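You operate a simulated robot arm through the tools that you are given. There is no shell and no other tool. Be economical: measure what you need, move in short steps, check, and stop when the job is done.

The job below is to be done with a simulated robot arm. You get a single attempt, and the scene is never put back.

JOB
Gauge all three rubber strips and fit the 70 Shore one in the grey squeegee.
Fine: purple meter back where it stood; then run both nuts down. Set down upright: purple meter.
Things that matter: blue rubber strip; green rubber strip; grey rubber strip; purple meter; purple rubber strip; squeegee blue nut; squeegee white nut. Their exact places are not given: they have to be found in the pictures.

It is judged by the outcome, as a careful person would: the job done as asked, and still so three seconds after it is handed in. It fails if anything else is knocked over, pushed out of place, dropped, spilled or broken.

ROBOT AND FRAMES
A 7-joint arm with a two-finger parallel gripper on a trunk, on a base that drives. Base frame: it is fixed to the floor where the robot stands at the start and does not move with it; the origin is under the middle of the robot, x ahead of it, y to its left, z up; the surface under the hand at the start is at about z = 0.88. Readings come in m, rad, newtons and seconds.
With the tool pointing down near the work surface it reaches from about 0.38 to 0.88 m from the robot's upright axis, wherever it stands. Its first joint turns from -2.897 to 2.897 rad. Places, roughly: blue rubber strip (14x1x5 cm) [0.5, -0.1, 0.9]; green rubber strip (14x1x5 cm) [0.5, 0, 0.9]; grey rubber strip (14x1x5 cm) [0.7, 0.4, 0.9]; purple rubber strip (14x1x5 cm) [0.5, -0.1, 0.9]; squeegee blue nut [0.4, 0.1, 1]; squeegee white nut [0.4, 0.3, 1]. Payload 3.43 kg.
The TCP is the grasp point between the finger pads, 0.034 m short of the fingertips. In the tool frame z runs along the fingers and y along their closing line. Largest opening 0.128 m; finger width 0.024, thickness 0.012; the body of the gripper, 0.048 by 0.13 m, starts 0.096 m behind the TCP.
Orientation is that of the tool frame in the base frame, as [roll, pitch, yaw] about the fixed x, y, z axes, in that order (R = Rz(yaw) Ry(pitch) Rx(roll)). With the fingers straight down and closing along the base's y, the tool's x points along the base's -x, its y along +y and its z along -z.

CONTROLS
- The arm moves only by the tool drive_tool. Its argument "series" is a list of rows, each a list of 3 entries, a list of its own where there are three numbers: the turn, a rotation vector about the tool's x, y, z in rad, then the shift along the tool's x, y, z in m, then the opening in per cent of the stroke, from 0 (shut) to 100 (fully open). In form: [[[rx, ry, rz], [dx, dy, dz], hand], ...]. A call has 1 to 8 rows; each row is the pose to reach, as a shift and turn from the pose commanded when the call began, along the tool's axes at that moment. Rows are played at 5 a second. More than 0.05 m and 0.15 rad between two rows, or a gripper value outside its range, and nothing of the call is played. A pose out of reach is approached as far as the arm can. The call stops where the force on the tool passes 40 N (or 10 N more than at its start, if that is more) or the arm is blocked; 0.2 s more then pass. The fingers move at their own pace (about 0.153 m/s each) and stop on an object; they squeeze with about 36 N. The grip force told is the motor's: it shows also when the fingers shut on nothing. Time passes only in rows, and 0.2 s behind the last, so rows that repeat a pose let the fingers close. The reply holds the time, the measured pose of the TCP, the force on the tool along the base axes, the opening and the grip force, in the units named above and with some noise, with the torque about the TCP (base axes, N m) and any sound that the robot's microphone picked up.
- Cameras (640 x 400 px; columns grow to the right, rows downward): "scene" is now at [0.1716, -0.002, 1.5662]; the picture's right is [-0.01, -1.00, 0.00], its down [-0.77, 0.00, -0.64] and it looks along [0.64, -0.00, -0.77] (base axes); focal length 280 px, centre (320, 200). "wrist" rides on the gripper at [0.076, -0.011, -0.16] in the tool frame; the picture's right is [0.15, 0.99, 0.00], its down [-0.88, 0.13, -0.46] and it looks along [-0.45, 0.07, 0.89] (tool axes); focal length 234 px, centre (320, 200).
- grab_frame(camera): a new picture of that camera. The clock stands still meanwhile.
- steer(legs): drives the robot by 1 to 6 legs, each [ahead, turn to the left] in m and rad, along the robot's own axes; the way and the turn of a leg run together, so that a leg with both is an arc; at most 1.5 m and 3.142 rad a leg. The arm and the cameras ride along, it lands a little off, and it stops where it bumps. It gives what a move gives.
- turn_head(pan, tilt): turns the head with the scene camera to pan (to the left, within 2.304 rad either way) and tilt (down, from -0.506 to 1.204), counted from straight ahead of the robot. It gives what a move gives.
- probe_pixels(camera, pixels): there is no depth. For up to 12 entries [column, row, z] of the newest picture of that camera ("zoom" is the newest enlarged one), the place [x, y] in the base frame at which the ray of that pixel passes the height z, good to about 0.002 m, but the place of the scene camera against the robot may be out by one fixed shift of up to 0.018 m in any direction. The clock stands still meanwhile.
- close_up(camera, box): a new picture of the part [left, top, right, bottom] of that camera's present view, enlarged. The clock stands still meanwhile.
- close_job(): hands the job in; it is judged then, once.

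Go step by step. Measure first, check grasps and placings, and put right what went wrong. The budget is 80 turns and 60 pictures, counting those below and the enlarged ones. Unless the task says otherwise, let go and move clear before handing in, and close with one line.

The tools are called as name(argument=value, ...) on one line, values as JSON. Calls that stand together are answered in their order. drive_tool: Moves the arm, as the interface text tells. Its arguments: {"type":"object","properties":{"series":{"type":"array"}},"required":["series"]} The other tools are called the same way: steer (legs) drives the base; turn_head (pan, tilt) turns the head that bears the scene camera; grab_frame (camera) takes a picture; probe_pixels (camera, pixels) gives the place at which the rays of pixels pass given heights; close_up (camera, box) takes an enlarged picture of a part of a camera's view; close_job () hands the job in.

At the start:

```text
time_s: 0.0
tool_pos: [0.4423, 0.166, 1.3081]
ee_rot: [-3.14, -0.001, 3.141]
contact_force: [0.6, -0.3, 0.2]
wrist_torque: [0.0, 0.01, 0.05]
gripper_width: 0.1278
grip_force: 0.0
robot x, y, heading: [0.0016, 0.0022, 0.002]
head pan, tilt: [-0.005, 0.88]
```

scene: 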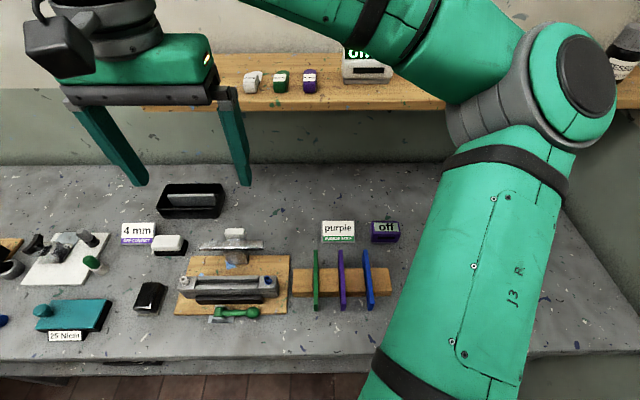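
wrist: 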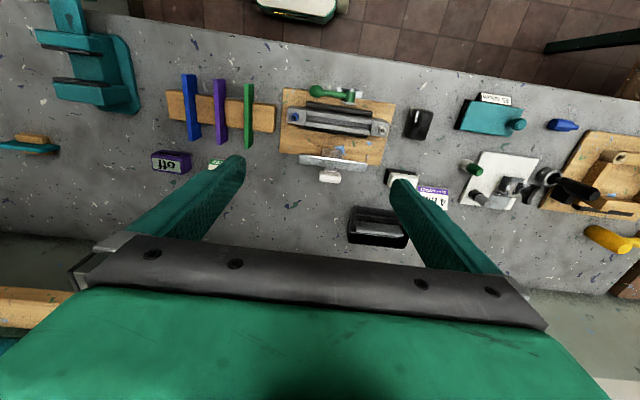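

The pictures show three strips in a rack at about scene (316-370, 280), a purple "off" meter at (385,232), the squeegee on a board at (230,285), and a grey strip in a tray at (190,200). I'll enlarge these.

close_up(camera="scene", box=[150, 170, 300, 330])

close_up(camera="scene", box=[280, 200, 420, 320])

close_up(camera="wrist", box=[140, 50, 460, 250])

close_up(camera="scene", box=[0, 200, 160, 340])

```text
2.50 times, centred on (225, 250) of scene
```

zoom: 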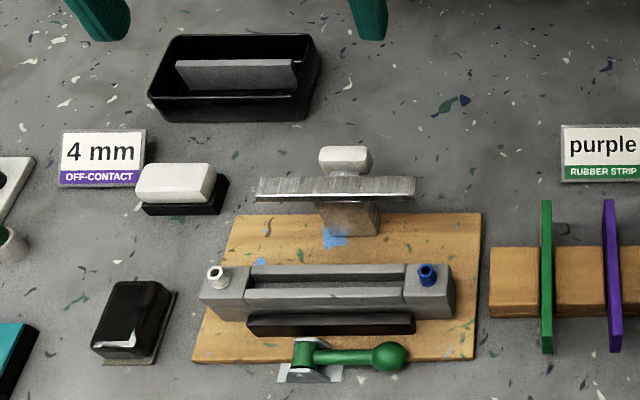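

```text
3.33 times, centred on (350, 260) of scene
```

zoom: 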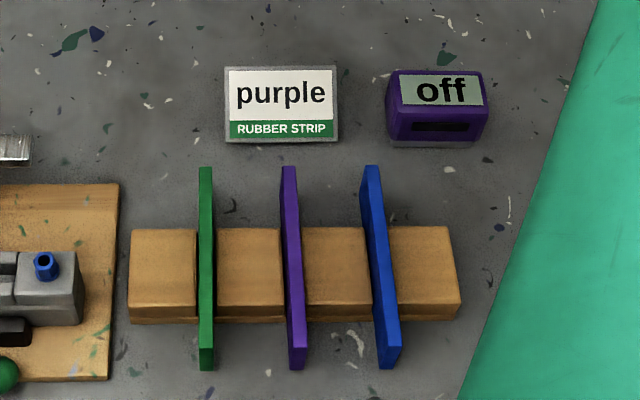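

```text
2.00 times, centred on (300, 150) of wrist
```

zoom: 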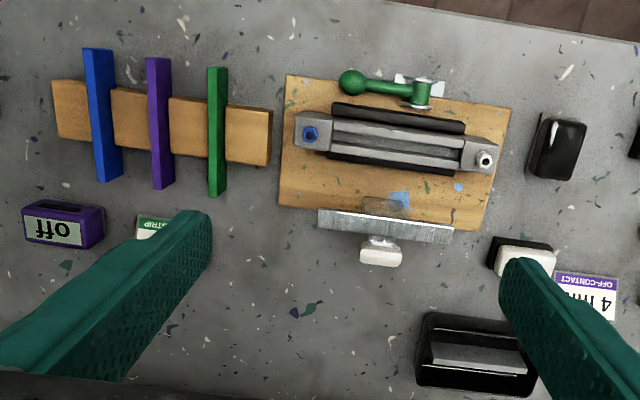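

```text
2.86 times, centred on (80, 270) of scene
```

zoom: 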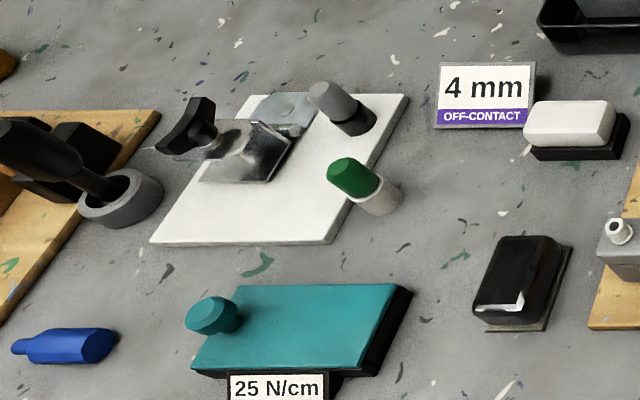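

The label says "purple", but I will go by the meter. Next I get rough places from the wrist picture.

grab_frame(camera="wrist")

probe_pixels(camera="wrist", pixels=[[171, 163, 0.9], [249, 85, 0.93], [248, 147, 0.93], [215, 82, 0.93], [222, 143, 0.93], [186, 78, 0.93], [193, 139, 0.93], [295, 117, 0.95], [382, 129, 0.95], [168, 95, 0.91], [275, 118, 0.91], [378, 227, 0.89]])

probe_pixels(camera="scene", pixels=[[385, 232, 0.9], [316, 252, 0.93], [316, 308, 0.93], [340, 252, 0.93], [342, 308, 0.93], [366, 252, 0.93], [371, 308, 0.93], [267, 280, 0.95], [183, 281, 0.95], [193, 201, 0.9]])

```text
53 pictures are left
```

wrist: 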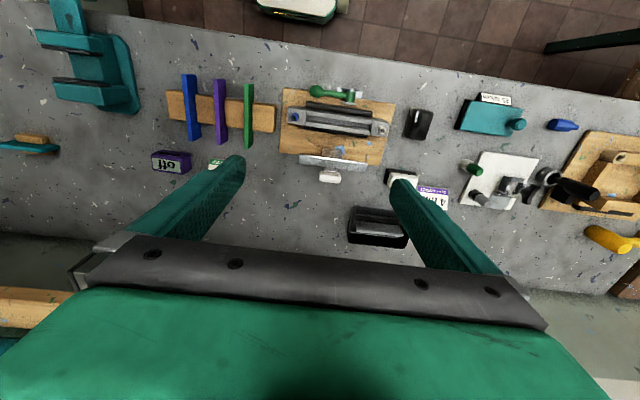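

```text
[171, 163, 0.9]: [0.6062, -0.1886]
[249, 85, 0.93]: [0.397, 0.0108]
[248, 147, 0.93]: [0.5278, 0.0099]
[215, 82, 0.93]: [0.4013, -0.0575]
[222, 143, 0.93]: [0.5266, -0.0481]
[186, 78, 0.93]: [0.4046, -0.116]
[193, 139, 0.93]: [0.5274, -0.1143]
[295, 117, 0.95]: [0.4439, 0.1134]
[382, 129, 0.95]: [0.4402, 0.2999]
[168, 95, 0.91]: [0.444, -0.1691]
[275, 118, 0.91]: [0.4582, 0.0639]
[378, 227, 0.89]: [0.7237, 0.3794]
```

```text
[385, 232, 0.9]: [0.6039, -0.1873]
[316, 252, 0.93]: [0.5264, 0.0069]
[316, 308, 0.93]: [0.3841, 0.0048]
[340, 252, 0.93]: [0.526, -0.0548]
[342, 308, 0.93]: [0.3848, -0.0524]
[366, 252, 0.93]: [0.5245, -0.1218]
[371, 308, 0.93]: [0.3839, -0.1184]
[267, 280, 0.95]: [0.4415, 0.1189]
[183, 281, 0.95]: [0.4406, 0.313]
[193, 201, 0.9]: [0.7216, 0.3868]
```

Strips run along x at y≈0.008, -0.054 and -0.118. The meter is at about (0.605,-0.188). I move the hand to inspect the meter.

drive_tool(series=[[[0, 0, 0], [-0.01, -0.044, 0.019], 100], [[0, 0, 0], [-0.02, -0.088, 0.038], 100], [[0, 0, 0], [-0.03, -0.131, 0.056], 100], [[0, 0, 0], [-0.04, -0.175, 0.075], 100], [[0, 0, 0], [-0.05, -0.219, 0.094], 100], [[0, 0, 0], [-0.06, -0.263, 0.113], 100], [[0, 0, 0], [-0.07, -0.306, 0.131], 100], [[0, 0, 0], [-0.08, -0.35, 0.15], 100]])

grab_frame(camera="wrist")

grab_frame(camera="scene")

```text
time_s: 1.8
tool_pos: [0.5221, -0.182, 1.16]
ee_rot: [3.141, 0.0, -3.141]
contact_force: [0.1, 0.2, -0.3]
wrist_torque: [0.0, 0.04, 0.01]
gripper_width: 0.128
grip_force: 0.0
robot x, y, heading: [-0.002, -0.0028, -0.001]
head pan, tilt: [-0.005, 0.88]
```

```text
52 pictures are left
```

wrist: 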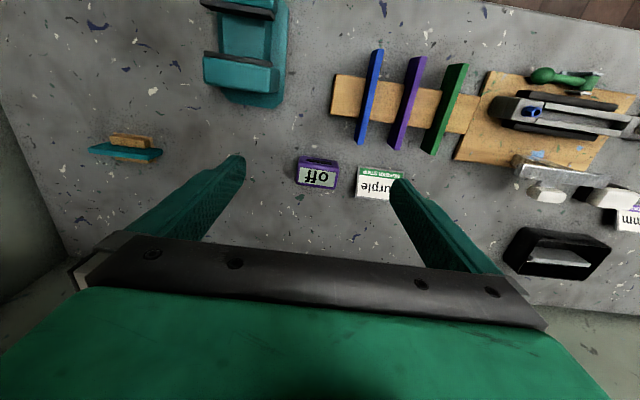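

```text
51 pictures are left
```

scene: 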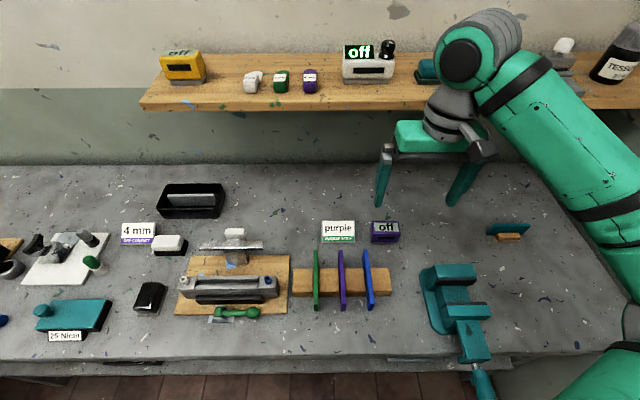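

The meter is now at wrist (318,172). I enlarge it in both views.

close_up(camera="wrist", box=[288, 150, 352, 190])

close_up(camera="scene", box=[360, 212, 408, 250])

close_up(camera="wrist", box=[480, 60, 640, 220])

```text
10.00 times, centred on (320, 170) of wrist
```

zoom: 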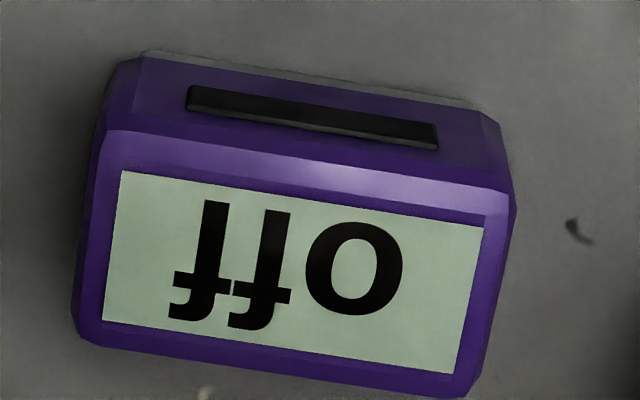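

```text
10.53 times, centred on (384, 231) of scene
```

zoom: 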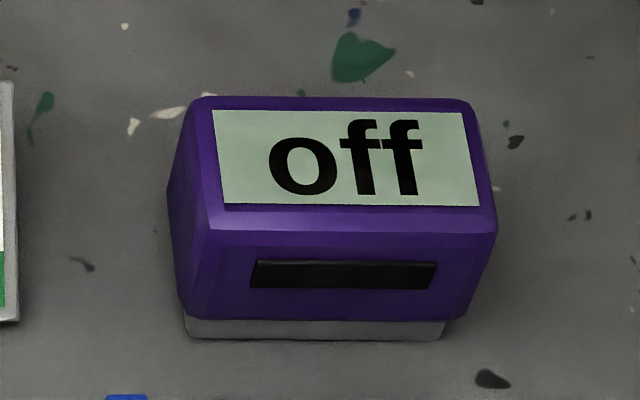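

```text
2.50 times, centred on (560, 140) of wrist
```

zoom: 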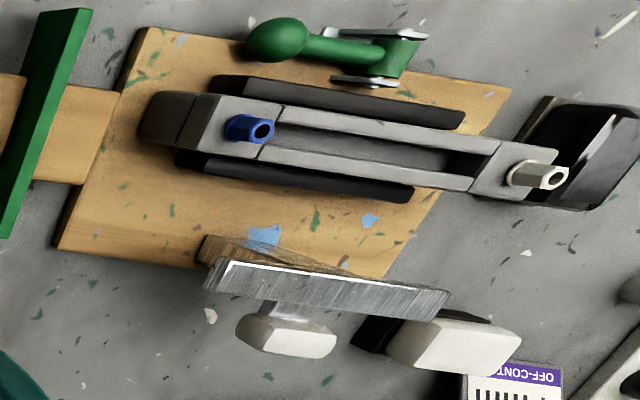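

The meter has a grey foot underneath and a display on top, so it should read when its foot is set on a strip's edge. I measure its corners, the strips' tops and the squeegee.

probe_pixels(camera="wrist", pixels=[[298.8, 163, 0.92], [339.5, 169.5, 0.92], [334.5, 189, 0.92], [295.5, 183.5, 0.92], [298.8, 163, 0.91], [334.5, 189, 0.91], [298.8, 163, 0.93], [334.5, 189, 0.93], [380, 50, 0.93], [362, 144, 0.93], [423, 57, 0.93], [396, 150, 0.93]])

probe_pixels(camera="scene", pixels=[[373.3, 233.7, 0.92], [400.6, 233.8, 0.92], [398.2, 221.3, 0.92], [372.6, 221.2, 0.92], [373.3, 233.7, 0.91], [398.2, 221.3, 0.91], [373.3, 233.7, 0.93], [398.2, 221.3, 0.93], [371, 244, 0.88], [396, 244, 0.88]])

close_up(camera="wrist", box=[310, 40, 490, 165])

```text
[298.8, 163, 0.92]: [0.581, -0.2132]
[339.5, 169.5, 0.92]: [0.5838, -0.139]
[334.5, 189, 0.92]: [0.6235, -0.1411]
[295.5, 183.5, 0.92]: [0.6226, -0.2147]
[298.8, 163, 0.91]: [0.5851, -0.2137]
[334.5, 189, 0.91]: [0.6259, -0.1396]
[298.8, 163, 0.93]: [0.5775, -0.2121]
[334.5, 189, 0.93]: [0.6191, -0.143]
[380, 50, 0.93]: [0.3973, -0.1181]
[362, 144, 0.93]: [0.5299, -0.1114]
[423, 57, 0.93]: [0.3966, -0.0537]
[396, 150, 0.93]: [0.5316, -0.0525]
```

```text
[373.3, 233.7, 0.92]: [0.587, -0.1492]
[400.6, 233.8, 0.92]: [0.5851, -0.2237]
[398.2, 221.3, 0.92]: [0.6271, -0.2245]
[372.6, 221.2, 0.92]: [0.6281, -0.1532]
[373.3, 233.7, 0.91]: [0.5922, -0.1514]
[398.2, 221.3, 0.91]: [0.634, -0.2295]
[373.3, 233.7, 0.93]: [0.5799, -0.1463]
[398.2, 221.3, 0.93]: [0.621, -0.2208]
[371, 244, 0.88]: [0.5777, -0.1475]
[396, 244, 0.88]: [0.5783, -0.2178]
```

```text
3.20 times, centred on (400, 102) of wrist
```

zoom: 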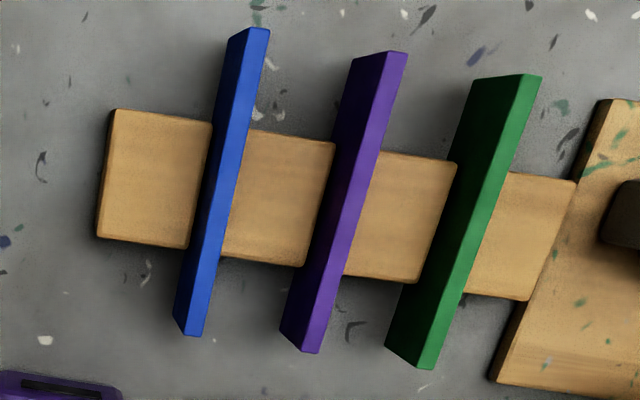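

The meter is centred at about (0.603,-0.177), roughly 74x42 mm, top near 0.92, yaw near 0. I go above it with a reduced opening, because the label card is close to its side.

drive_tool(series=[[[0, 0, 0], [-0.02, 0.001, 0.04], 100], [[0, 0, 0], [-0.041, 0.002, 0.08], 75], [[0, 0, 0], [-0.061, 0.004, 0.12], 75], [[0, 0, 0], [-0.081, 0.005, 0.16], 75], [[0, 0, 0], [-0.081, 0.005, 0.17], 75]])

grab_frame(camera="wrist")

```text
time_s: 3.0
tool_pos: [0.6015, -0.1794, 0.9882]
ee_rot: [-3.141, 0.0, 3.14]
contact_force: [1.2, 0.5, -0.6]
wrist_torque: [0.0, -0.01, 0.01]
gripper_width: 0.0962
grip_force: 0.0
robot x, y, heading: [-0.0016, -0.0002, -0.0]
head pan, tilt: [-0.005, 0.88]
```

```text
46 pictures are left
```

wrist: 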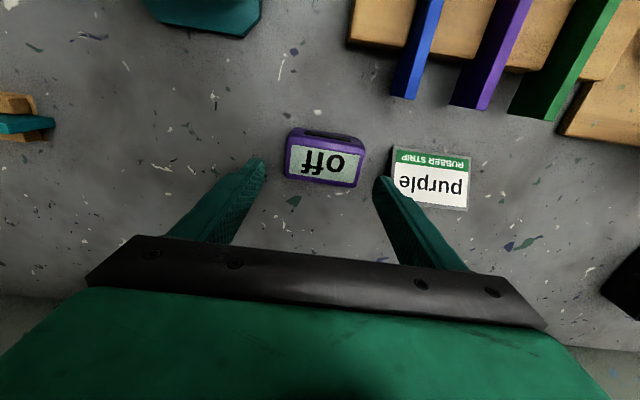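

The meter and card are clear at wrist (324,157) and (432,178). I refine the positions.

probe_pixels(camera="wrist", pixels=[[289, 141, 0.92], [362, 154, 0.92], [357, 187, 0.92], [286, 175, 0.92], [292, 129, 0.9], [363, 142, 0.9], [393, 147, 0.88], [391, 190, 0.88], [468, 210, 0.89], [393, 147, 0.9]])

close_up(camera="wrist", box=[276, 110, 404, 190])

```text
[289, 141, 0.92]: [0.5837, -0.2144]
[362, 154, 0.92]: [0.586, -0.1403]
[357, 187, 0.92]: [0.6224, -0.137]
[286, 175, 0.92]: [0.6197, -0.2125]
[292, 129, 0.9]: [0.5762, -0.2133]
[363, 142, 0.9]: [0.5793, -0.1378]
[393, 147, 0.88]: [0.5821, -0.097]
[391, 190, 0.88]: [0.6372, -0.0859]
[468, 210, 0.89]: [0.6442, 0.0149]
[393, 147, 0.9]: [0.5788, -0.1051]
```

```text
5.00 times, centred on (340, 150) of wrist
```

zoom: 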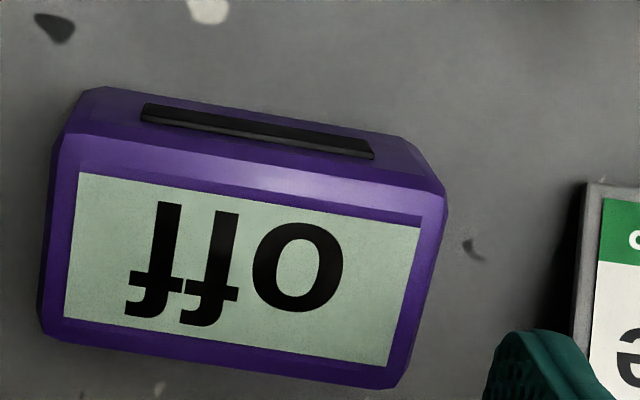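

The meter is centred at about (0.602,-0.176), top 0.92, yaw about -0.03. I lower with tips just above the bench and grip it.

drive_tool(series=[[[0, 0, 0.03], [-0.001, 0.0035, 0.0], 75], [[0, 0, 0.03], [-0.001, 0.0035, 0.035], 75], [[0, 0, 0.03], [-0.001, 0.0035, 0.071], 75], [[0, 0, 0.03], [-0.001, 0.0035, 0.071], 30], [[0, 0, 0.03], [-0.001, 0.0035, 0.071], 30], [[0, 0, 0.03], [-0.001, 0.0035, 0.071], 30]])

close_up(camera="wrist", box=[220, 100, 460, 250])

```text
time_s: 4.4
tool_pos: [0.6033, -0.1748, 0.9179]
ee_rot: [3.14, 0.0, 3.109]
contact_force: [0.4, -0.2, 0.9]
wrist_torque: [-0.01, -0.02, 0.0]
gripper_width: 0.0743
grip_force: 36.2
robot x, y, heading: [0.0028, -0.0034, -0.002]
head pan, tilt: [-0.005, 0.88]
```

```text
2.67 times, centred on (340, 175) of wrist
```

zoom: 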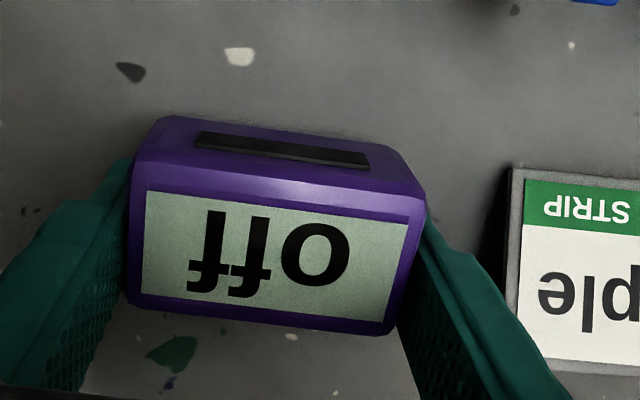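

Gripped at 74 mm width. I lift and carry it above the blue strip.

drive_tool(series=[[[0, 0, 0], [0, 0, -0.04], 30], [[0, 0, 0], [0, 0, -0.08], 30], [[0, 0, 0], [0.02, 0.008, -0.1], 30], [[0, 0, 0], [0.06, 0.023, -0.1], 30], [[0, 0, 0], [0.1, 0.038, -0.1], 30], [[0, 0, -0.03], [0.14, 0.0535, -0.1], 30], [[0, 0, -0.03], [0.14, 0.0535, -0.1], 30]])

grab_frame(camera="wrist")

close_up(camera="scene", box=[280, 200, 440, 320])

```text
time_s: 6.0
tool_pos: [0.4623, -0.1176, 1.0175]
ee_rot: [3.141, 0.0, 3.141]
contact_force: [0.7, 0.2, -1.5]
wrist_torque: [0.01, -0.01, -0.01]
gripper_width: 0.0745
grip_force: 36.0
robot x, y, heading: [-0.0032, 0.0026, -0.002]
head pan, tilt: [-0.005, 0.88]
```

```text
43 pictures are left
```

wrist: 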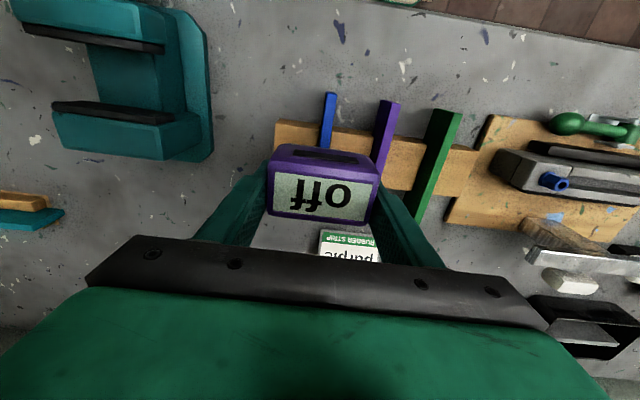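

```text
3.33 times, centred on (360, 260) of scene
```

zoom: 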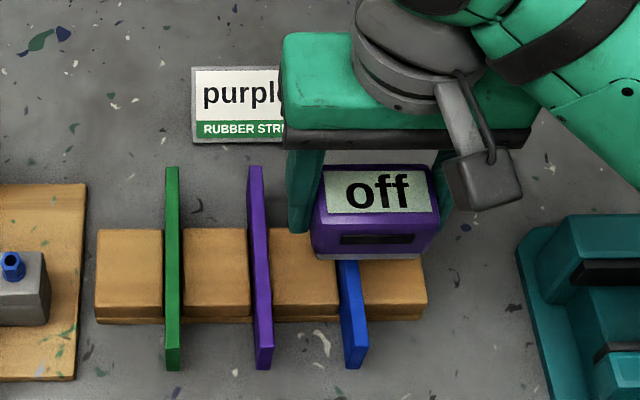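

The meter is over the blue strip. I lower gently.

drive_tool(series=[[[0, 0, 0], [0, 0, 0.025], 30], [[0, 0, 0], [0, 0, 0.034], 30], [[0, 0, 0], [0, 0, 0.04], 30], [[0, 0, 0], [0, 0, 0.044], 30]])

close_up(camera="scene", box=[320, 220, 440, 320])

```text
time_s: 7.0
tool_pos: [0.4648, -0.1178, 0.9737]
ee_rot: [-3.141, 0.002, 3.142]
contact_force: [-1.3, 0.4, 31.4]
wrist_torque: [0.12, 0.22, 0.07]
gripper_width: 0.0748
grip_force: 35.6
robot x, y, heading: [-0.0002, 0.003, 0.001]
head pan, tilt: [-0.005, 0.88]
```

```text
4.00 times, centred on (380, 270) of scene
```

zoom: 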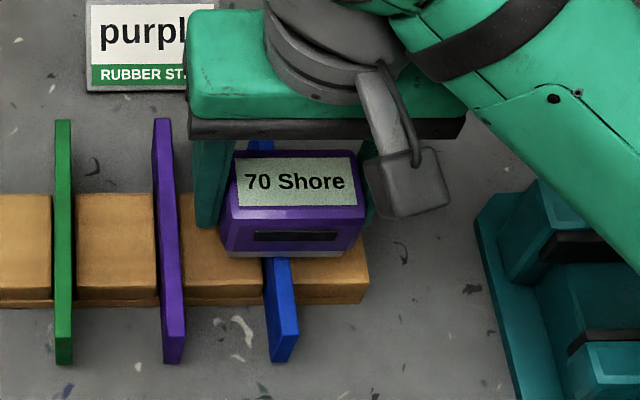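

Blue reads 70 Shore. All three must still be gauged, so next is purple at y≈-0.054.

drive_tool(series=[[[0, 0, 0], [0, 0, -0.03], 30], [[0, 0, 0], [0, 0.032, -0.03], 30], [[0, 0, 0], [0, 0.064, -0.03], 30], [[0, 0, 0], [0, 0.064, -0.015], 30], [[0, 0, 0], [0, 0.064, -0.006], 30], [[0, 0, 0], [0, 0.064, -0.002], 30], [[0, 0, 0], [0, 0.064, -0.001], 30]])

close_up(camera="scene", box=[300, 220, 420, 320])

```text
time_s: 8.6
tool_pos: [0.4667, -0.054, 0.9753]
ee_rot: [3.141, 0.001, 3.142]
contact_force: [0.2, 0.9, -1.1]
wrist_torque: [0.03, -0.04, -0.01]
gripper_width: 0.0748
grip_force: 35.6
robot x, y, heading: [0.0017, -0.0014, 0.001]
head pan, tilt: [-0.005, 0.88]
```

```text
4.00 times, centred on (360, 270) of scene
```

zoom: 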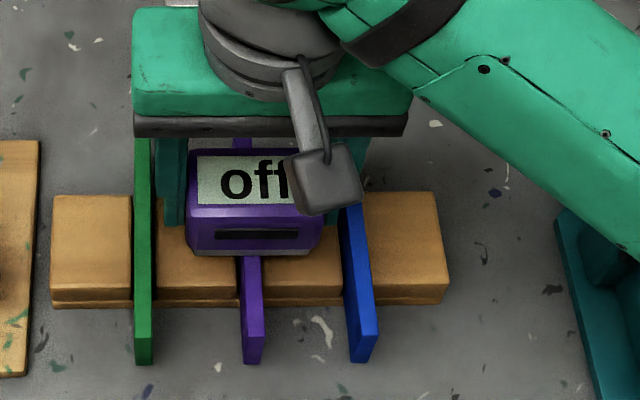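

There is no contact yet and it still reads "off". I press 2.5 mm further.

drive_tool(series=[[[0, 0, 0], [0, 0, 0.0015], 30], [[0, 0, 0], [0, 0, 0.003], 30]])

close_up(camera="wrist", box=[240, 120, 400, 240])

```text
time_s: 9.2
tool_pos: [0.465, -0.053, 0.9728]
ee_rot: [-3.141, 0.004, 3.139]
contact_force: [3.0, -1.4, 32.2]
wrist_torque: [-0.07, -0.03, 0.01]
gripper_width: 0.0747
grip_force: 35.8
robot x, y, heading: [-0.0007, 0.001, -0.002]
head pan, tilt: [-0.005, 0.88]
```

```text
3.33 times, centred on (320, 180) of wrist
```

zoom: 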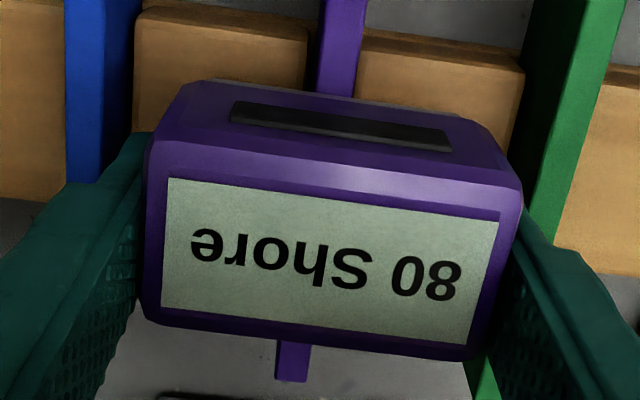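

Purple reads 80 Shore. Next is green.

drive_tool(series=[[[0, 0, 0], [0, 0, -0.03], 30], [[0, 0, 0], [0, 0.032, -0.03], 30], [[0, 0, 0], [0, 0.062, -0.03], 30], [[0, 0, 0], [0, 0.062, -0.015], 30], [[0, 0, 0], [0, 0.062, -0.006], 30], [[0, 0, 0], [0, 0.062, -0.002], 30], [[0, 0, 0], [0, 0.062, 0.0], 30]])

close_up(camera="wrist", box=[240, 120, 400, 240])

```text
time_s: 10.8
tool_pos: [0.4653, 0.0082, 0.9731]
ee_rot: [3.14, 0.004, 3.141]
contact_force: [-0.6, 2.3, 32.9]
wrist_torque: [0.05, 0.08, 0.04]
gripper_width: 0.0748
grip_force: 35.7
robot x, y, heading: [-0.0007, -0.0014, 0.001]
head pan, tilt: [-0.005, 0.88]
```

```text
3.33 times, centred on (320, 180) of wrist
```

zoom: 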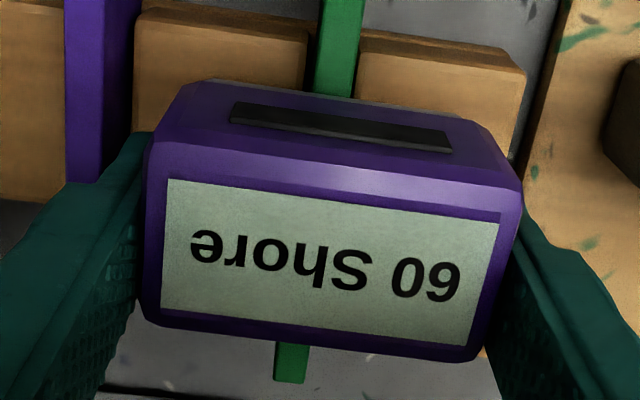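

Green reads 60 Shore, so blue is the one to fit. I carry the meter back above its place, raised.

drive_tool(series=[[[0, 0, 0], [0, 0, -0.046], 30], [[0, 0, 0], [-0.029, -0.037, -0.046], 30], [[0, 0, 0], [-0.056, -0.074, -0.046], 30], [[0, 0, 0.03], [-0.083, -0.111, -0.046], 30], [[0, 0, 0.03], [-0.111, -0.148, -0.046], 30], [[0, 0, 0.03], [-0.1382, -0.184, -0.046], 30], [[0, 0, 0.03], [-0.1382, -0.184, 0.0], 30], [[0, 0, 0.03], [-0.1382, -0.184, 0.035], 30]])

drive_tool(series=[[[0, 0, 0], [0, 0, 0.011], 30], [[0, 0, 0], [0, 0, 0.016], 30], [[0, 0, 0], [0, 0, 0.0185], 30]])

close_up(camera="scene", box=[320, 190, 440, 270])

```text
time_s: 12.6
tool_pos: [0.6041, -0.1767, 0.9344]
ee_rot: [-3.141, -0.001, 3.111]
contact_force: [-0.6, 0.1, -0.7]
wrist_torque: [0.02, -0.01, 0.01]
gripper_width: 0.0744
grip_force: 35.8
robot x, y, heading: [-0.0025, -0.0021, -0.003]
head pan, tilt: [-0.005, 0.88]
```

```text
time_s: 13.4
tool_pos: [0.6036, -0.1774, 0.9176]
ee_rot: [3.141, 0.001, 3.112]
contact_force: [0.5, 0.0, -1.8]
wrist_torque: [-0.01, -0.02, 0.02]
gripper_width: 0.0745
grip_force: 36.0
robot x, y, heading: [-0.0014, -0.0011, -0.001]
head pan, tilt: [-0.005, 0.88]
```

```text
5.00 times, centred on (380, 230) of scene
```

zoom: 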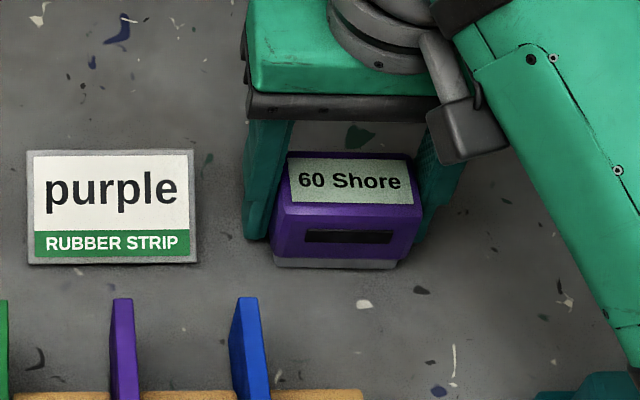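

The meter is within a millimetre of the bench with no load. I lower slightly, release with a modest opening, and rise.

drive_tool(series=[[[0, 0, 0], [0, 0, 0.001], 30], [[0, 0, 0], [0, 0, 0.001], 75], [[0, 0, 0], [0, 0, 0.001], 75], [[0, 0, 0], [0, 0, -0.04], 75], [[0, 0, 0], [0, 0, -0.08], 75], [[0, 0, 0], [0, 0, -0.12], 75]])

grab_frame(camera="wrist")

```text
time_s: 14.8
tool_pos: [0.6032, -0.1748, 1.0381]
ee_rot: [3.141, 0.001, 3.11]
contact_force: [0.5, 0.1, -0.1]
wrist_torque: [-0.01, 0.01, 0.01]
gripper_width: 0.0961
grip_force: 0.1
robot x, y, heading: [0.0002, -0.0006, 0.003]
head pan, tilt: [-0.005, 0.88]
```

```text
36 pictures are left
```

wrist: 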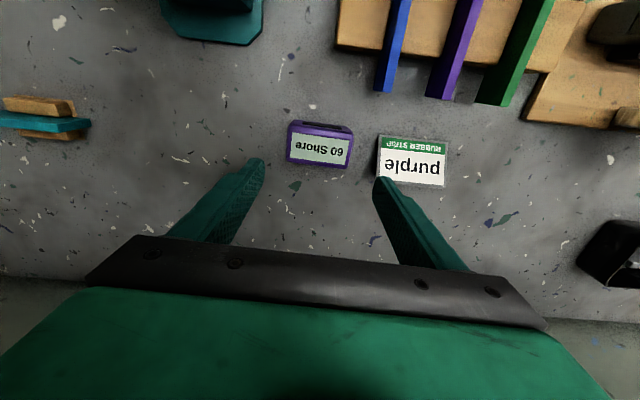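

The meter is back, standing upright. I go to inspect the squeegee from above.

drive_tool(series=[[[0, 0, 0], [0.0225, 0.0425, -0.0075], 75], [[0, 0, 0], [0.045, 0.085, -0.015], 75], [[0, 0, 0], [0.0675, 0.1275, -0.0225], 75], [[0, 0, 0], [0.09, 0.17, -0.03], 75], [[0, 0, -0.03], [0.1125, 0.2125, -0.0375], 75], [[0, 0, -0.03], [0.135, 0.255, -0.045], 75], [[0, 0, -0.03], [0.1575, 0.2975, -0.0525], 75], [[0, 0, -0.03], [0.18, 0.34, -0.06], 75]])

grab_frame(camera="wrist")

close_up(camera="wrist", box=[230, 40, 470, 190])

```text
time_s: 16.6
tool_pos: [0.4332, 0.1694, 1.0984]
ee_rot: [-3.141, 0.0, 3.139]
contact_force: [0.1, -0.6, 0.0]
wrist_torque: [0.04, 0.01, 0.01]
gripper_width: 0.0963
grip_force: 0.0
robot x, y, heading: [0.0041, 0.0019, 0.003]
head pan, tilt: [-0.005, 0.88]
```

```text
35 pictures are left
```

wrist: 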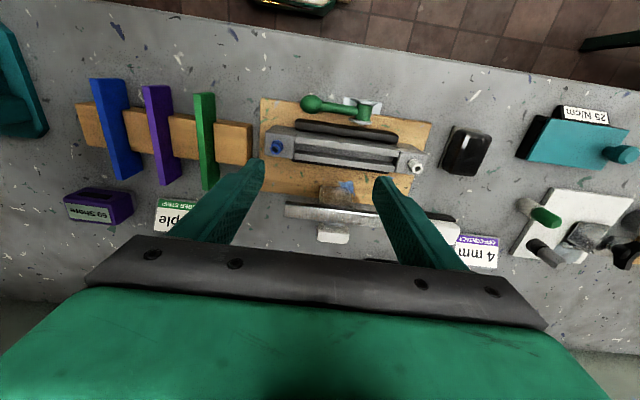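

```text
2.67 times, centred on (350, 115) of wrist
```

zoom: 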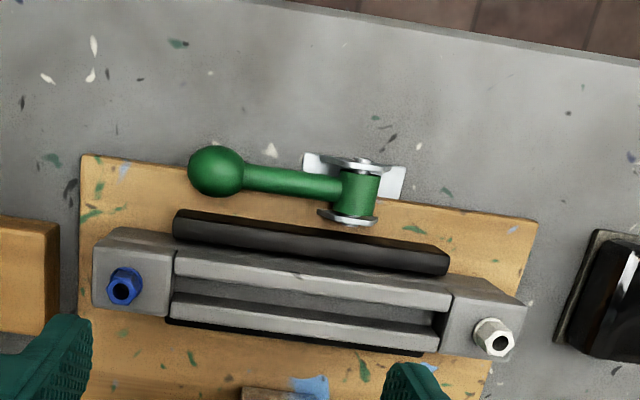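

The squeegee slot lies between the two jaws at wrist (345,150). I move closer for an exact look.

drive_tool(series=[[[0, 0, 0], [0.02, 0.02, 0.015], 75], [[0, 0, 0], [0.036, 0.037, 0.04], 75]])

grab_frame(camera="wrist")

close_up(camera="wrist", box=[200, 90, 440, 240])

```text
time_s: 17.2
tool_pos: [0.3981, 0.2055, 1.0583]
ee_rot: [-3.141, 0.0, 3.141]
contact_force: [0.2, 0.3, -0.2]
wrist_torque: [-0.03, -0.01, -0.01]
gripper_width: 0.0959
grip_force: 0.0
robot x, y, heading: [-0.004, -0.0051, -0.003]
head pan, tilt: [-0.005, 0.88]
```

```text
33 pictures are left
```

wrist: 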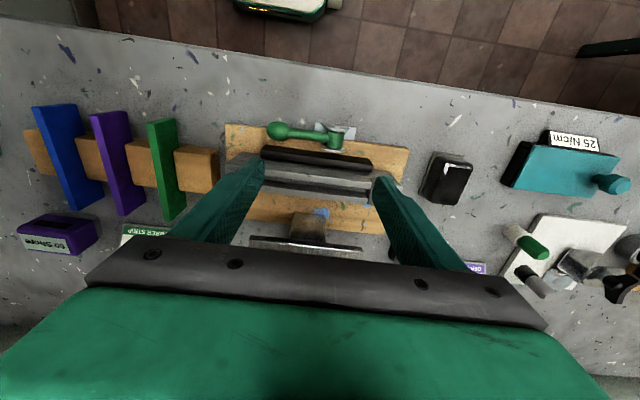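

```text
2.67 times, centred on (320, 165) of wrist
```

zoom: 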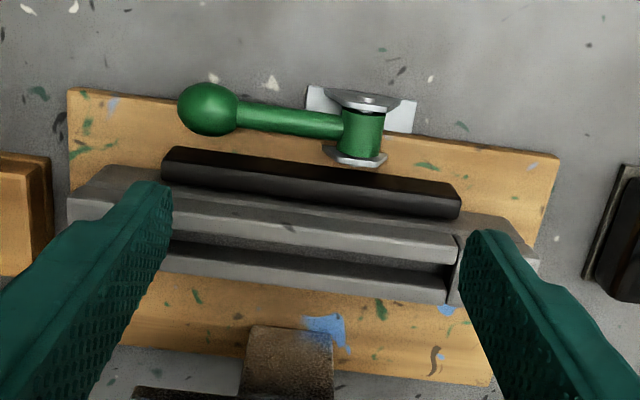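

The fingers cover the ends. I open fully, back off a bit, and take an enlarged view.

drive_tool(series=[[[0, 0, 0], [0, 0, -0.02], 100], [[0, 0, 0], [-0.03, 0, -0.04], 100], [[0, 0, 0], [-0.03, 0, -0.04], 100]])

close_up(camera="wrist", box=[240, 100, 400, 200])

close_up(camera="scene", box=[165, 225, 305, 335])

```text
time_s: 18.0
tool_pos: [0.428, 0.207, 1.0983]
ee_rot: [-3.141, 0.001, -3.141]
contact_force: [-1.0, 0.5, 1.1]
wrist_torque: [0.02, -0.01, -0.03]
gripper_width: 0.1279
grip_force: 0.0
robot x, y, heading: [-0.0012, -0.001, -0.005]
head pan, tilt: [-0.005, 0.88]
```

```text
4.00 times, centred on (320, 150) of wrist
```

zoom: 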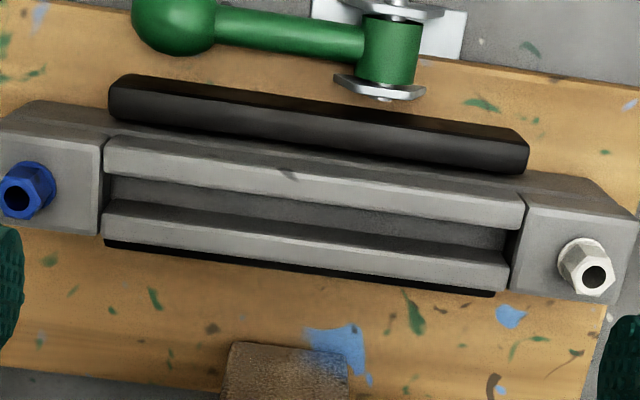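

```text
3.64 times, centred on (235, 280) of scene
```

zoom: 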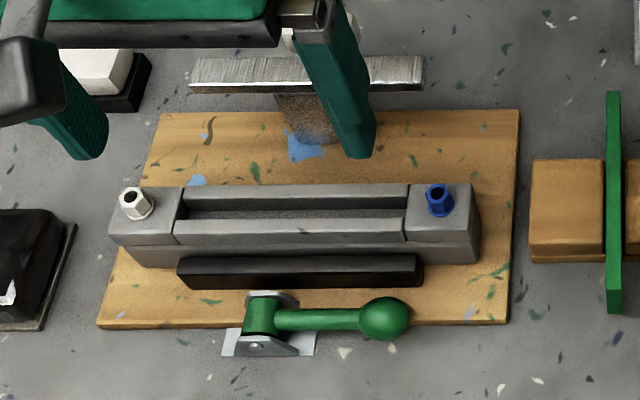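

The slot and both hex nuts are clear: in the wrist zoom, blue at (18,198) and white at (595,277). I measure them from both cameras.

probe_pixels(camera="wrist", pixels=[[267, 143, 0.93], [370, 157, 0.93], [266.3, 150, 0.93], [367, 165.8, 0.93], [244.5, 149.5, 0.95], [388.8, 169.3, 0.95], [267, 143, 0.95], [370, 157, 0.95], [244.5, 149.5, 0.97], [388.8, 169.3, 0.97], [266.3, 150, 0.95], [367, 165.8, 0.95]])

probe_pixels(camera="scene", pixels=[[257.8, 285.5, 0.93], [196.5, 285.5, 0.93], [258.9, 277.8, 0.93], [197.9, 278.9, 0.93], [266.9, 278.1, 0.95], [183.0, 278.9, 0.95], [257.8, 285.5, 0.95], [196.5, 285.5, 0.95], [266.9, 278.1, 0.97], [183.0, 278.9, 0.97], [316, 252, 0.936], [316, 308, 0.936]])

```text
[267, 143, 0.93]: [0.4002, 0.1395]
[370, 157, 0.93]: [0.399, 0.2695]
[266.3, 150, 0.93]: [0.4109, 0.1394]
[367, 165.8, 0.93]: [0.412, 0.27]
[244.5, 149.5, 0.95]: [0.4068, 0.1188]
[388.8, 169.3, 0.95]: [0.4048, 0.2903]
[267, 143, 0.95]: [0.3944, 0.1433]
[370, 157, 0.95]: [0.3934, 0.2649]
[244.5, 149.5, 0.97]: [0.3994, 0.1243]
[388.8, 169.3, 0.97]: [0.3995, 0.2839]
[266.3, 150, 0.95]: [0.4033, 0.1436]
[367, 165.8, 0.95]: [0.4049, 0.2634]
```

```text
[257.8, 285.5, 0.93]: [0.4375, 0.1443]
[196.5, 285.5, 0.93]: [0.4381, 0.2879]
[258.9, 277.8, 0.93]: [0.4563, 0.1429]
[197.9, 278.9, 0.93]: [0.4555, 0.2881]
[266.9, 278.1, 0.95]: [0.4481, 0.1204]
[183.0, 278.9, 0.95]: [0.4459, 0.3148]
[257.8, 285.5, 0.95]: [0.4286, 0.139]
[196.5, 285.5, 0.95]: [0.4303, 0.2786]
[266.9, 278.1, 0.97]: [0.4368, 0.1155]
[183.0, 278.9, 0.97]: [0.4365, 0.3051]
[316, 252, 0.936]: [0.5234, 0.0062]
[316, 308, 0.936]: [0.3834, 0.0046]
```

The wrist probe used an older frame, so I take a fresh one and repeat.

grab_frame(camera="wrist")

probe_pixels(camera="wrist", pixels=[[267, 143, 0.93], [370, 157, 0.93], [266.3, 150, 0.93], [367, 165.8, 0.93], [244.5, 149.5, 0.95], [388.8, 169.3, 0.95], [267, 143, 0.94], [370, 157, 0.94], [244.5, 149.5, 0.96], [388.8, 169.3, 0.96], [266.3, 150, 0.94], [367, 165.8, 0.94]])

```text
29 pictures are left
```

wrist: 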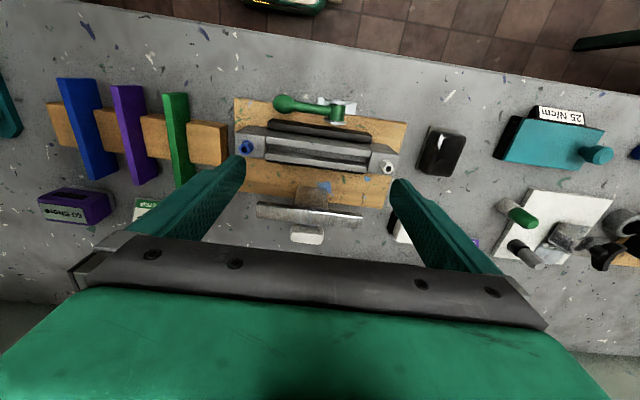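

```text
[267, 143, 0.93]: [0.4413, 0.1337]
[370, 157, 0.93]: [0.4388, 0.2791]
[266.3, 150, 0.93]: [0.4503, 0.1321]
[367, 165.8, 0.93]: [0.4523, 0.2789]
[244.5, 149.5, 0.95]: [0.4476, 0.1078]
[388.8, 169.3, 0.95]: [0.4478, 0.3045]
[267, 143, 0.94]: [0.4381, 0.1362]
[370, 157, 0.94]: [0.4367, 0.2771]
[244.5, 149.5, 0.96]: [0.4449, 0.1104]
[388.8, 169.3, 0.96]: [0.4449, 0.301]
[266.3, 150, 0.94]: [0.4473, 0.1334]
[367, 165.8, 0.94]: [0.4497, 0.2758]
```

The slot centre is at about (0.445,0.206), jaw tops near 0.936. The nuts are at (0.446,0.109) and (0.446,0.302), tops near 0.956. I go above the blue strip.

drive_tool(series=[[[0, 0, 0], [-0.005, -0.046, 0.0], 100], [[0, 0, 0], [-0.01, -0.092, 0.01], 100], [[0, 0, 0], [-0.015, -0.138, 0.02], 70], [[0, 0, 0], [-0.02, -0.184, 0.03], 70], [[0, 0, 0], [-0.025, -0.23, 0.04], 60], [[0, 0, 0], [-0.03, -0.276, 0.054], 60], [[0, 0, 0], [-0.035, -0.323, 0.068], 60], [[0, 0, 0], [-0.035, -0.323, 0.068], 60]])

grab_frame(camera="wrist")

close_up(camera="wrist", box=[240, 60, 400, 180])

```text
time_s: 19.8
tool_pos: [0.4616, -0.1176, 1.0311]
ee_rot: [-3.141, 0.0, 3.141]
contact_force: [-0.3, -1.0, 0.3]
wrist_torque: [-0.01, 0.02, -0.01]
gripper_width: 0.0766
grip_force: 0.1
robot x, y, heading: [0.0003, -0.0033, 0.004]
head pan, tilt: [-0.005, 0.88]
```

```text
28 pictures are left
```

wrist: 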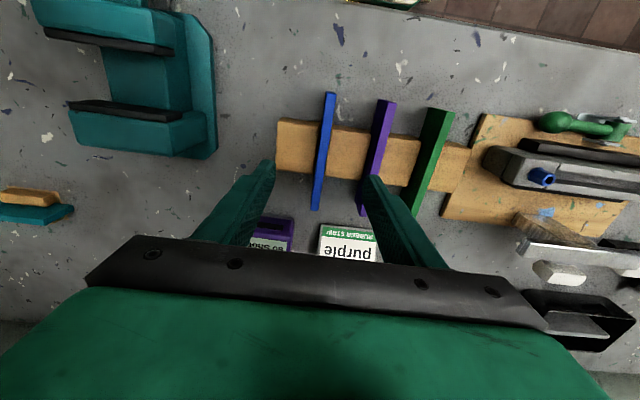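

```text
3.33 times, centred on (320, 120) of wrist
```

zoom: 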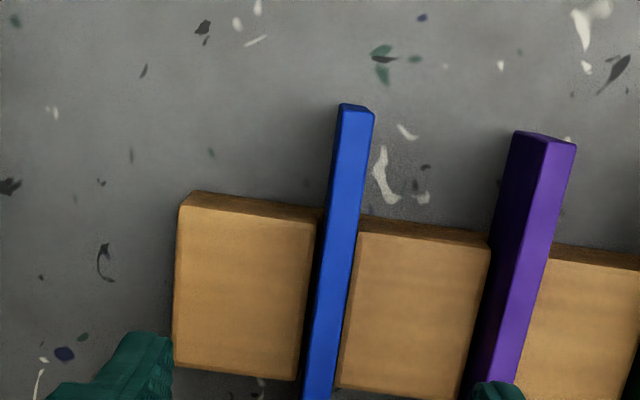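

The blue top face centre runs from wrist (331,92) to (315,209). I probe it and the rack top.

probe_pixels(camera="wrist", pixels=[[331.1, 92.4, 0.936], [320.6, 178.5, 0.936], [315.5, 209.5, 0.936], [279.5, 121.5, 0.91], [276, 168, 0.91], [371.5, 132, 0.91]])

close_up(camera="scene", box=[340, 230, 420, 320])

```text
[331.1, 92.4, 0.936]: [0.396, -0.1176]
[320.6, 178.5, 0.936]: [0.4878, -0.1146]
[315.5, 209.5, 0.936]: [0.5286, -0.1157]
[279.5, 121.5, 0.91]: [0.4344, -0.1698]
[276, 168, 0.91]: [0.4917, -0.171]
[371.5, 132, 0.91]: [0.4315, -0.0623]
```

```text
4.44 times, centred on (380, 275) of scene
```

zoom: 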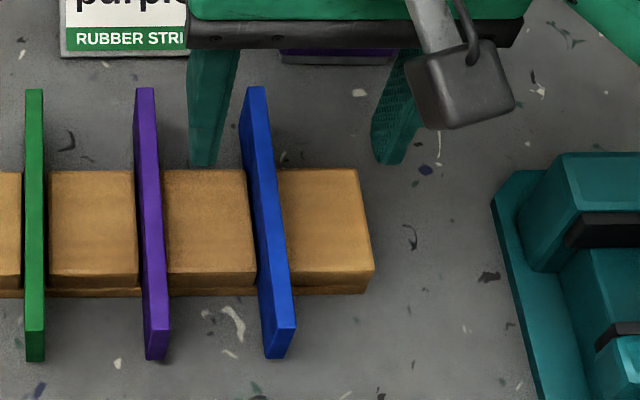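

The blue strip is centred at about (0.462,-0.116), top 0.936. I lower to z≈0.952 and grip its top edge.

drive_tool(series=[[[0, 0, 0], [0, 0.0015, 0.03], 42], [[0, 0, 0], [0, 0.0015, 0.06], 42], [[0, 0, 0], [0, 0.0015, 0.079], 42], [[0, 0, 0], [0, 0.0015, 0.079], 0], [[0, 0, 0], [0, 0.0015, 0.079], 0], [[0, 0, 0], [0, 0.0015, 0.079], 0]])

```text
time_s: 21.2
tool_pos: [0.4624, -0.1146, 0.9516]
ee_rot: [-3.141, 0.001, 3.14]
contact_force: [-0.3, 0.2, 0.7]
wrist_torque: [0.01, -0.01, 0.02]
gripper_width: 0.0091
grip_force: 36.3
robot x, y, heading: [-0.001, -0.0036, -0.0]
head pan, tilt: [-0.005, 0.88]
```

Gripped at 9 mm. I lift straight up.

drive_tool(series=[[[0, 0, 0], [0, 0, -0.03], 0], [[0, 0, 0], [0, 0, -0.06], 0], [[0, 0, 0], [0, 0, -0.1], 0], [[0, 0, 0], [0, 0, -0.15], 0], [[0, 0, 0], [0, 0.04, -0.17], 0], [[0, 0, 0], [0, 0.08, -0.17], 0]])

grab_frame(camera="scene")

```text
time_s: 22.6
tool_pos: [0.4651, -0.0353, 1.1228]
ee_rot: [-3.141, 0.001, 3.141]
contact_force: [-0.5, -0.5, 0.1]
wrist_torque: [0.03, 0.0, 0.03]
gripper_width: 0.0087
grip_force: 36.3
robot x, y, heading: [0.0004, 0.0025, -0.004]
head pan, tilt: [-0.005, 0.88]
```

```text
25 pictures are left
```

scene: 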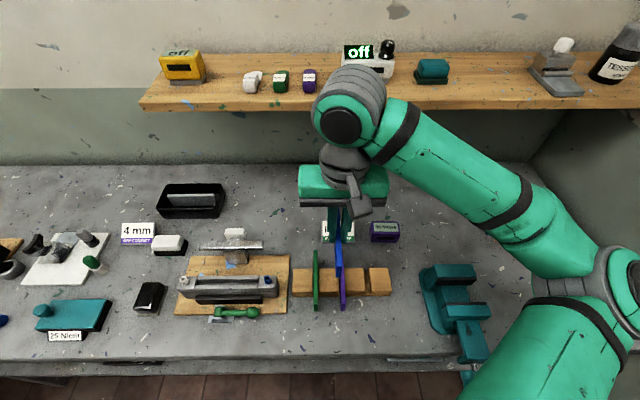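

The strip is held straight. I carry it over the squeegee while turning the tool.

drive_tool(series=[[[0, 0, -0.14], [0.0025, 0.03, 0], 0], [[0, 0, -0.28], [0.005, 0.06, 0], 0], [[0, 0, -0.42], [0.0075, 0.09, 0], 0], [[0, 0, -0.56], [0.01, 0.12, 0], 0], [[0, 0, -0.7], [0.0125, 0.15, 0], 0], [[0, 0, -0.84], [0.015, 0.18, 0], 0], [[0, 0, -0.98], [0.0175, 0.21, 0], 0], [[0, 0, -1.12], [0.02, 0.2415, 0], 0]])

drive_tool(series=[[[0, 0, -0.14], [0, 0, 0], 0], [[0, 0, -0.28], [0, 0, 0], 0], [[0, 0, -0.42], [0, 0, 0], 0], [[0, 0, -0.4508], [0, 0, 0], 0], [[0, 0, -0.4508], [0, 0, 0], 0]])

grab_frame(camera="wrist")

grab_frame(camera="scene")

```text
time_s: 24.4
tool_pos: [0.4444, 0.2068, 1.1212]
ee_rot: [-3.141, 0.0, -2.021]
contact_force: [0.2, 0.0, -0.3]
wrist_torque: [0.04, -0.02, 0.0]
gripper_width: 0.0091
grip_force: 36.3
robot x, y, heading: [-0.001, -0.0004, 0.0]
head pan, tilt: [-0.005, 0.88]
```

```text
time_s: 25.6
tool_pos: [0.443, 0.2074, 1.1219]
ee_rot: [-3.141, 0.0, -1.57]
contact_force: [0.1, -0.4, -0.4]
wrist_torque: [0.0, -0.01, -0.02]
gripper_width: 0.0092
grip_force: 35.9
robot x, y, heading: [-0.002, -0.0005, -0.002]
head pan, tilt: [-0.005, 0.88]
```

```text
24 pictures are left
```

wrist: 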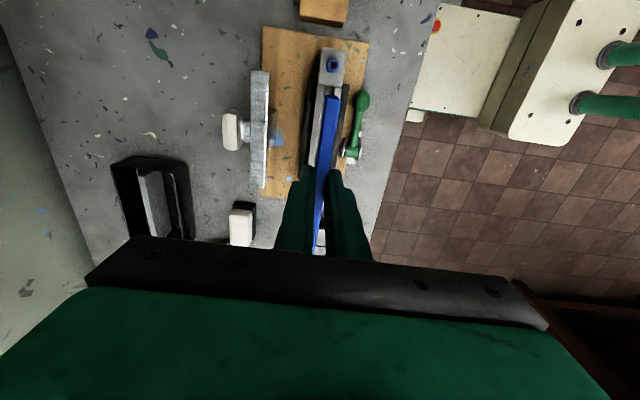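

```text
23 pictures are left
```

scene: 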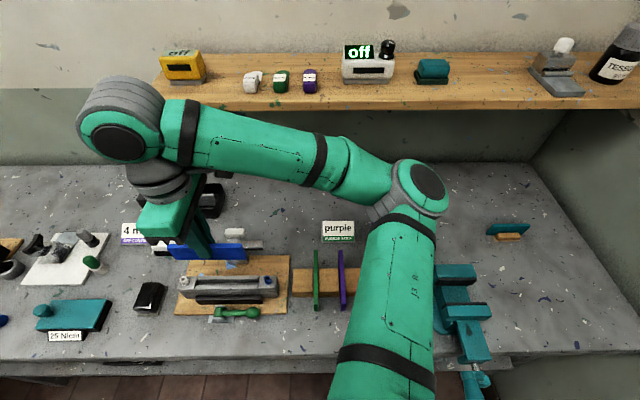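

The strip is aligned along y over the squeegee. I lower until its bottom is about 1 cm above the jaws and check the alignment.

drive_tool(series=[[[0, 0, 0], [0, 0, 0.04], 0], [[0, 0, 0], [0, 0, 0.08], 0], [[0, 0, 0], [0, 0, 0.107], 0], [[0, 0, 0], [0, 0, 0.107], 0]])

close_up(camera="wrist", box=[260, 30, 420, 250])

close_up(camera="scene", box=[165, 225, 305, 325])

```text
time_s: 26.6
tool_pos: [0.443, 0.2063, 1.0154]
ee_rot: [3.14, 0.001, -1.571]
contact_force: [-0.1, 0.1, -1.0]
wrist_torque: [-0.03, -0.03, 0.0]
gripper_width: 0.0092
grip_force: 35.6
robot x, y, heading: [-0.0005, -0.001, 0.003]
head pan, tilt: [-0.005, 0.88]
```

```text
1.82 times, centred on (340, 140) of wrist
```

zoom: 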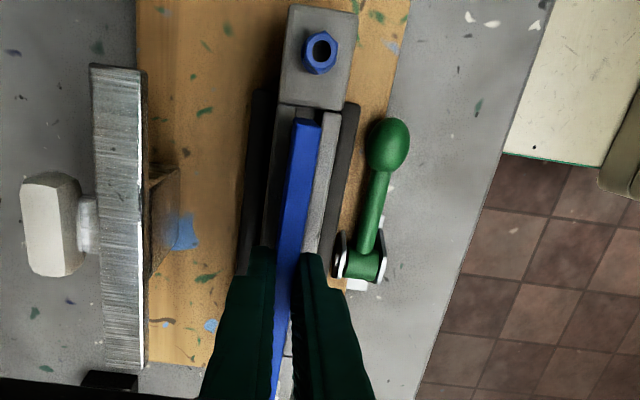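

```text
4.00 times, centred on (235, 275) of scene
```

zoom: 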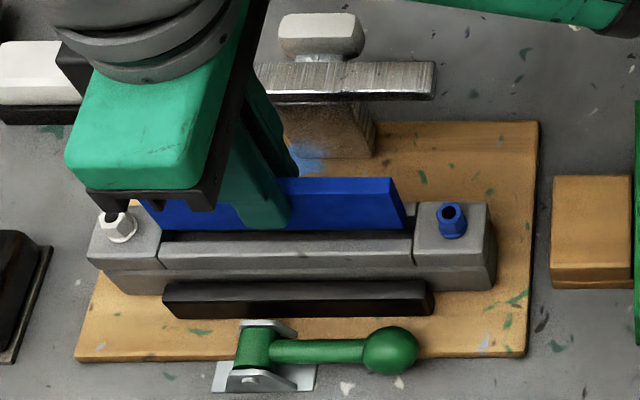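

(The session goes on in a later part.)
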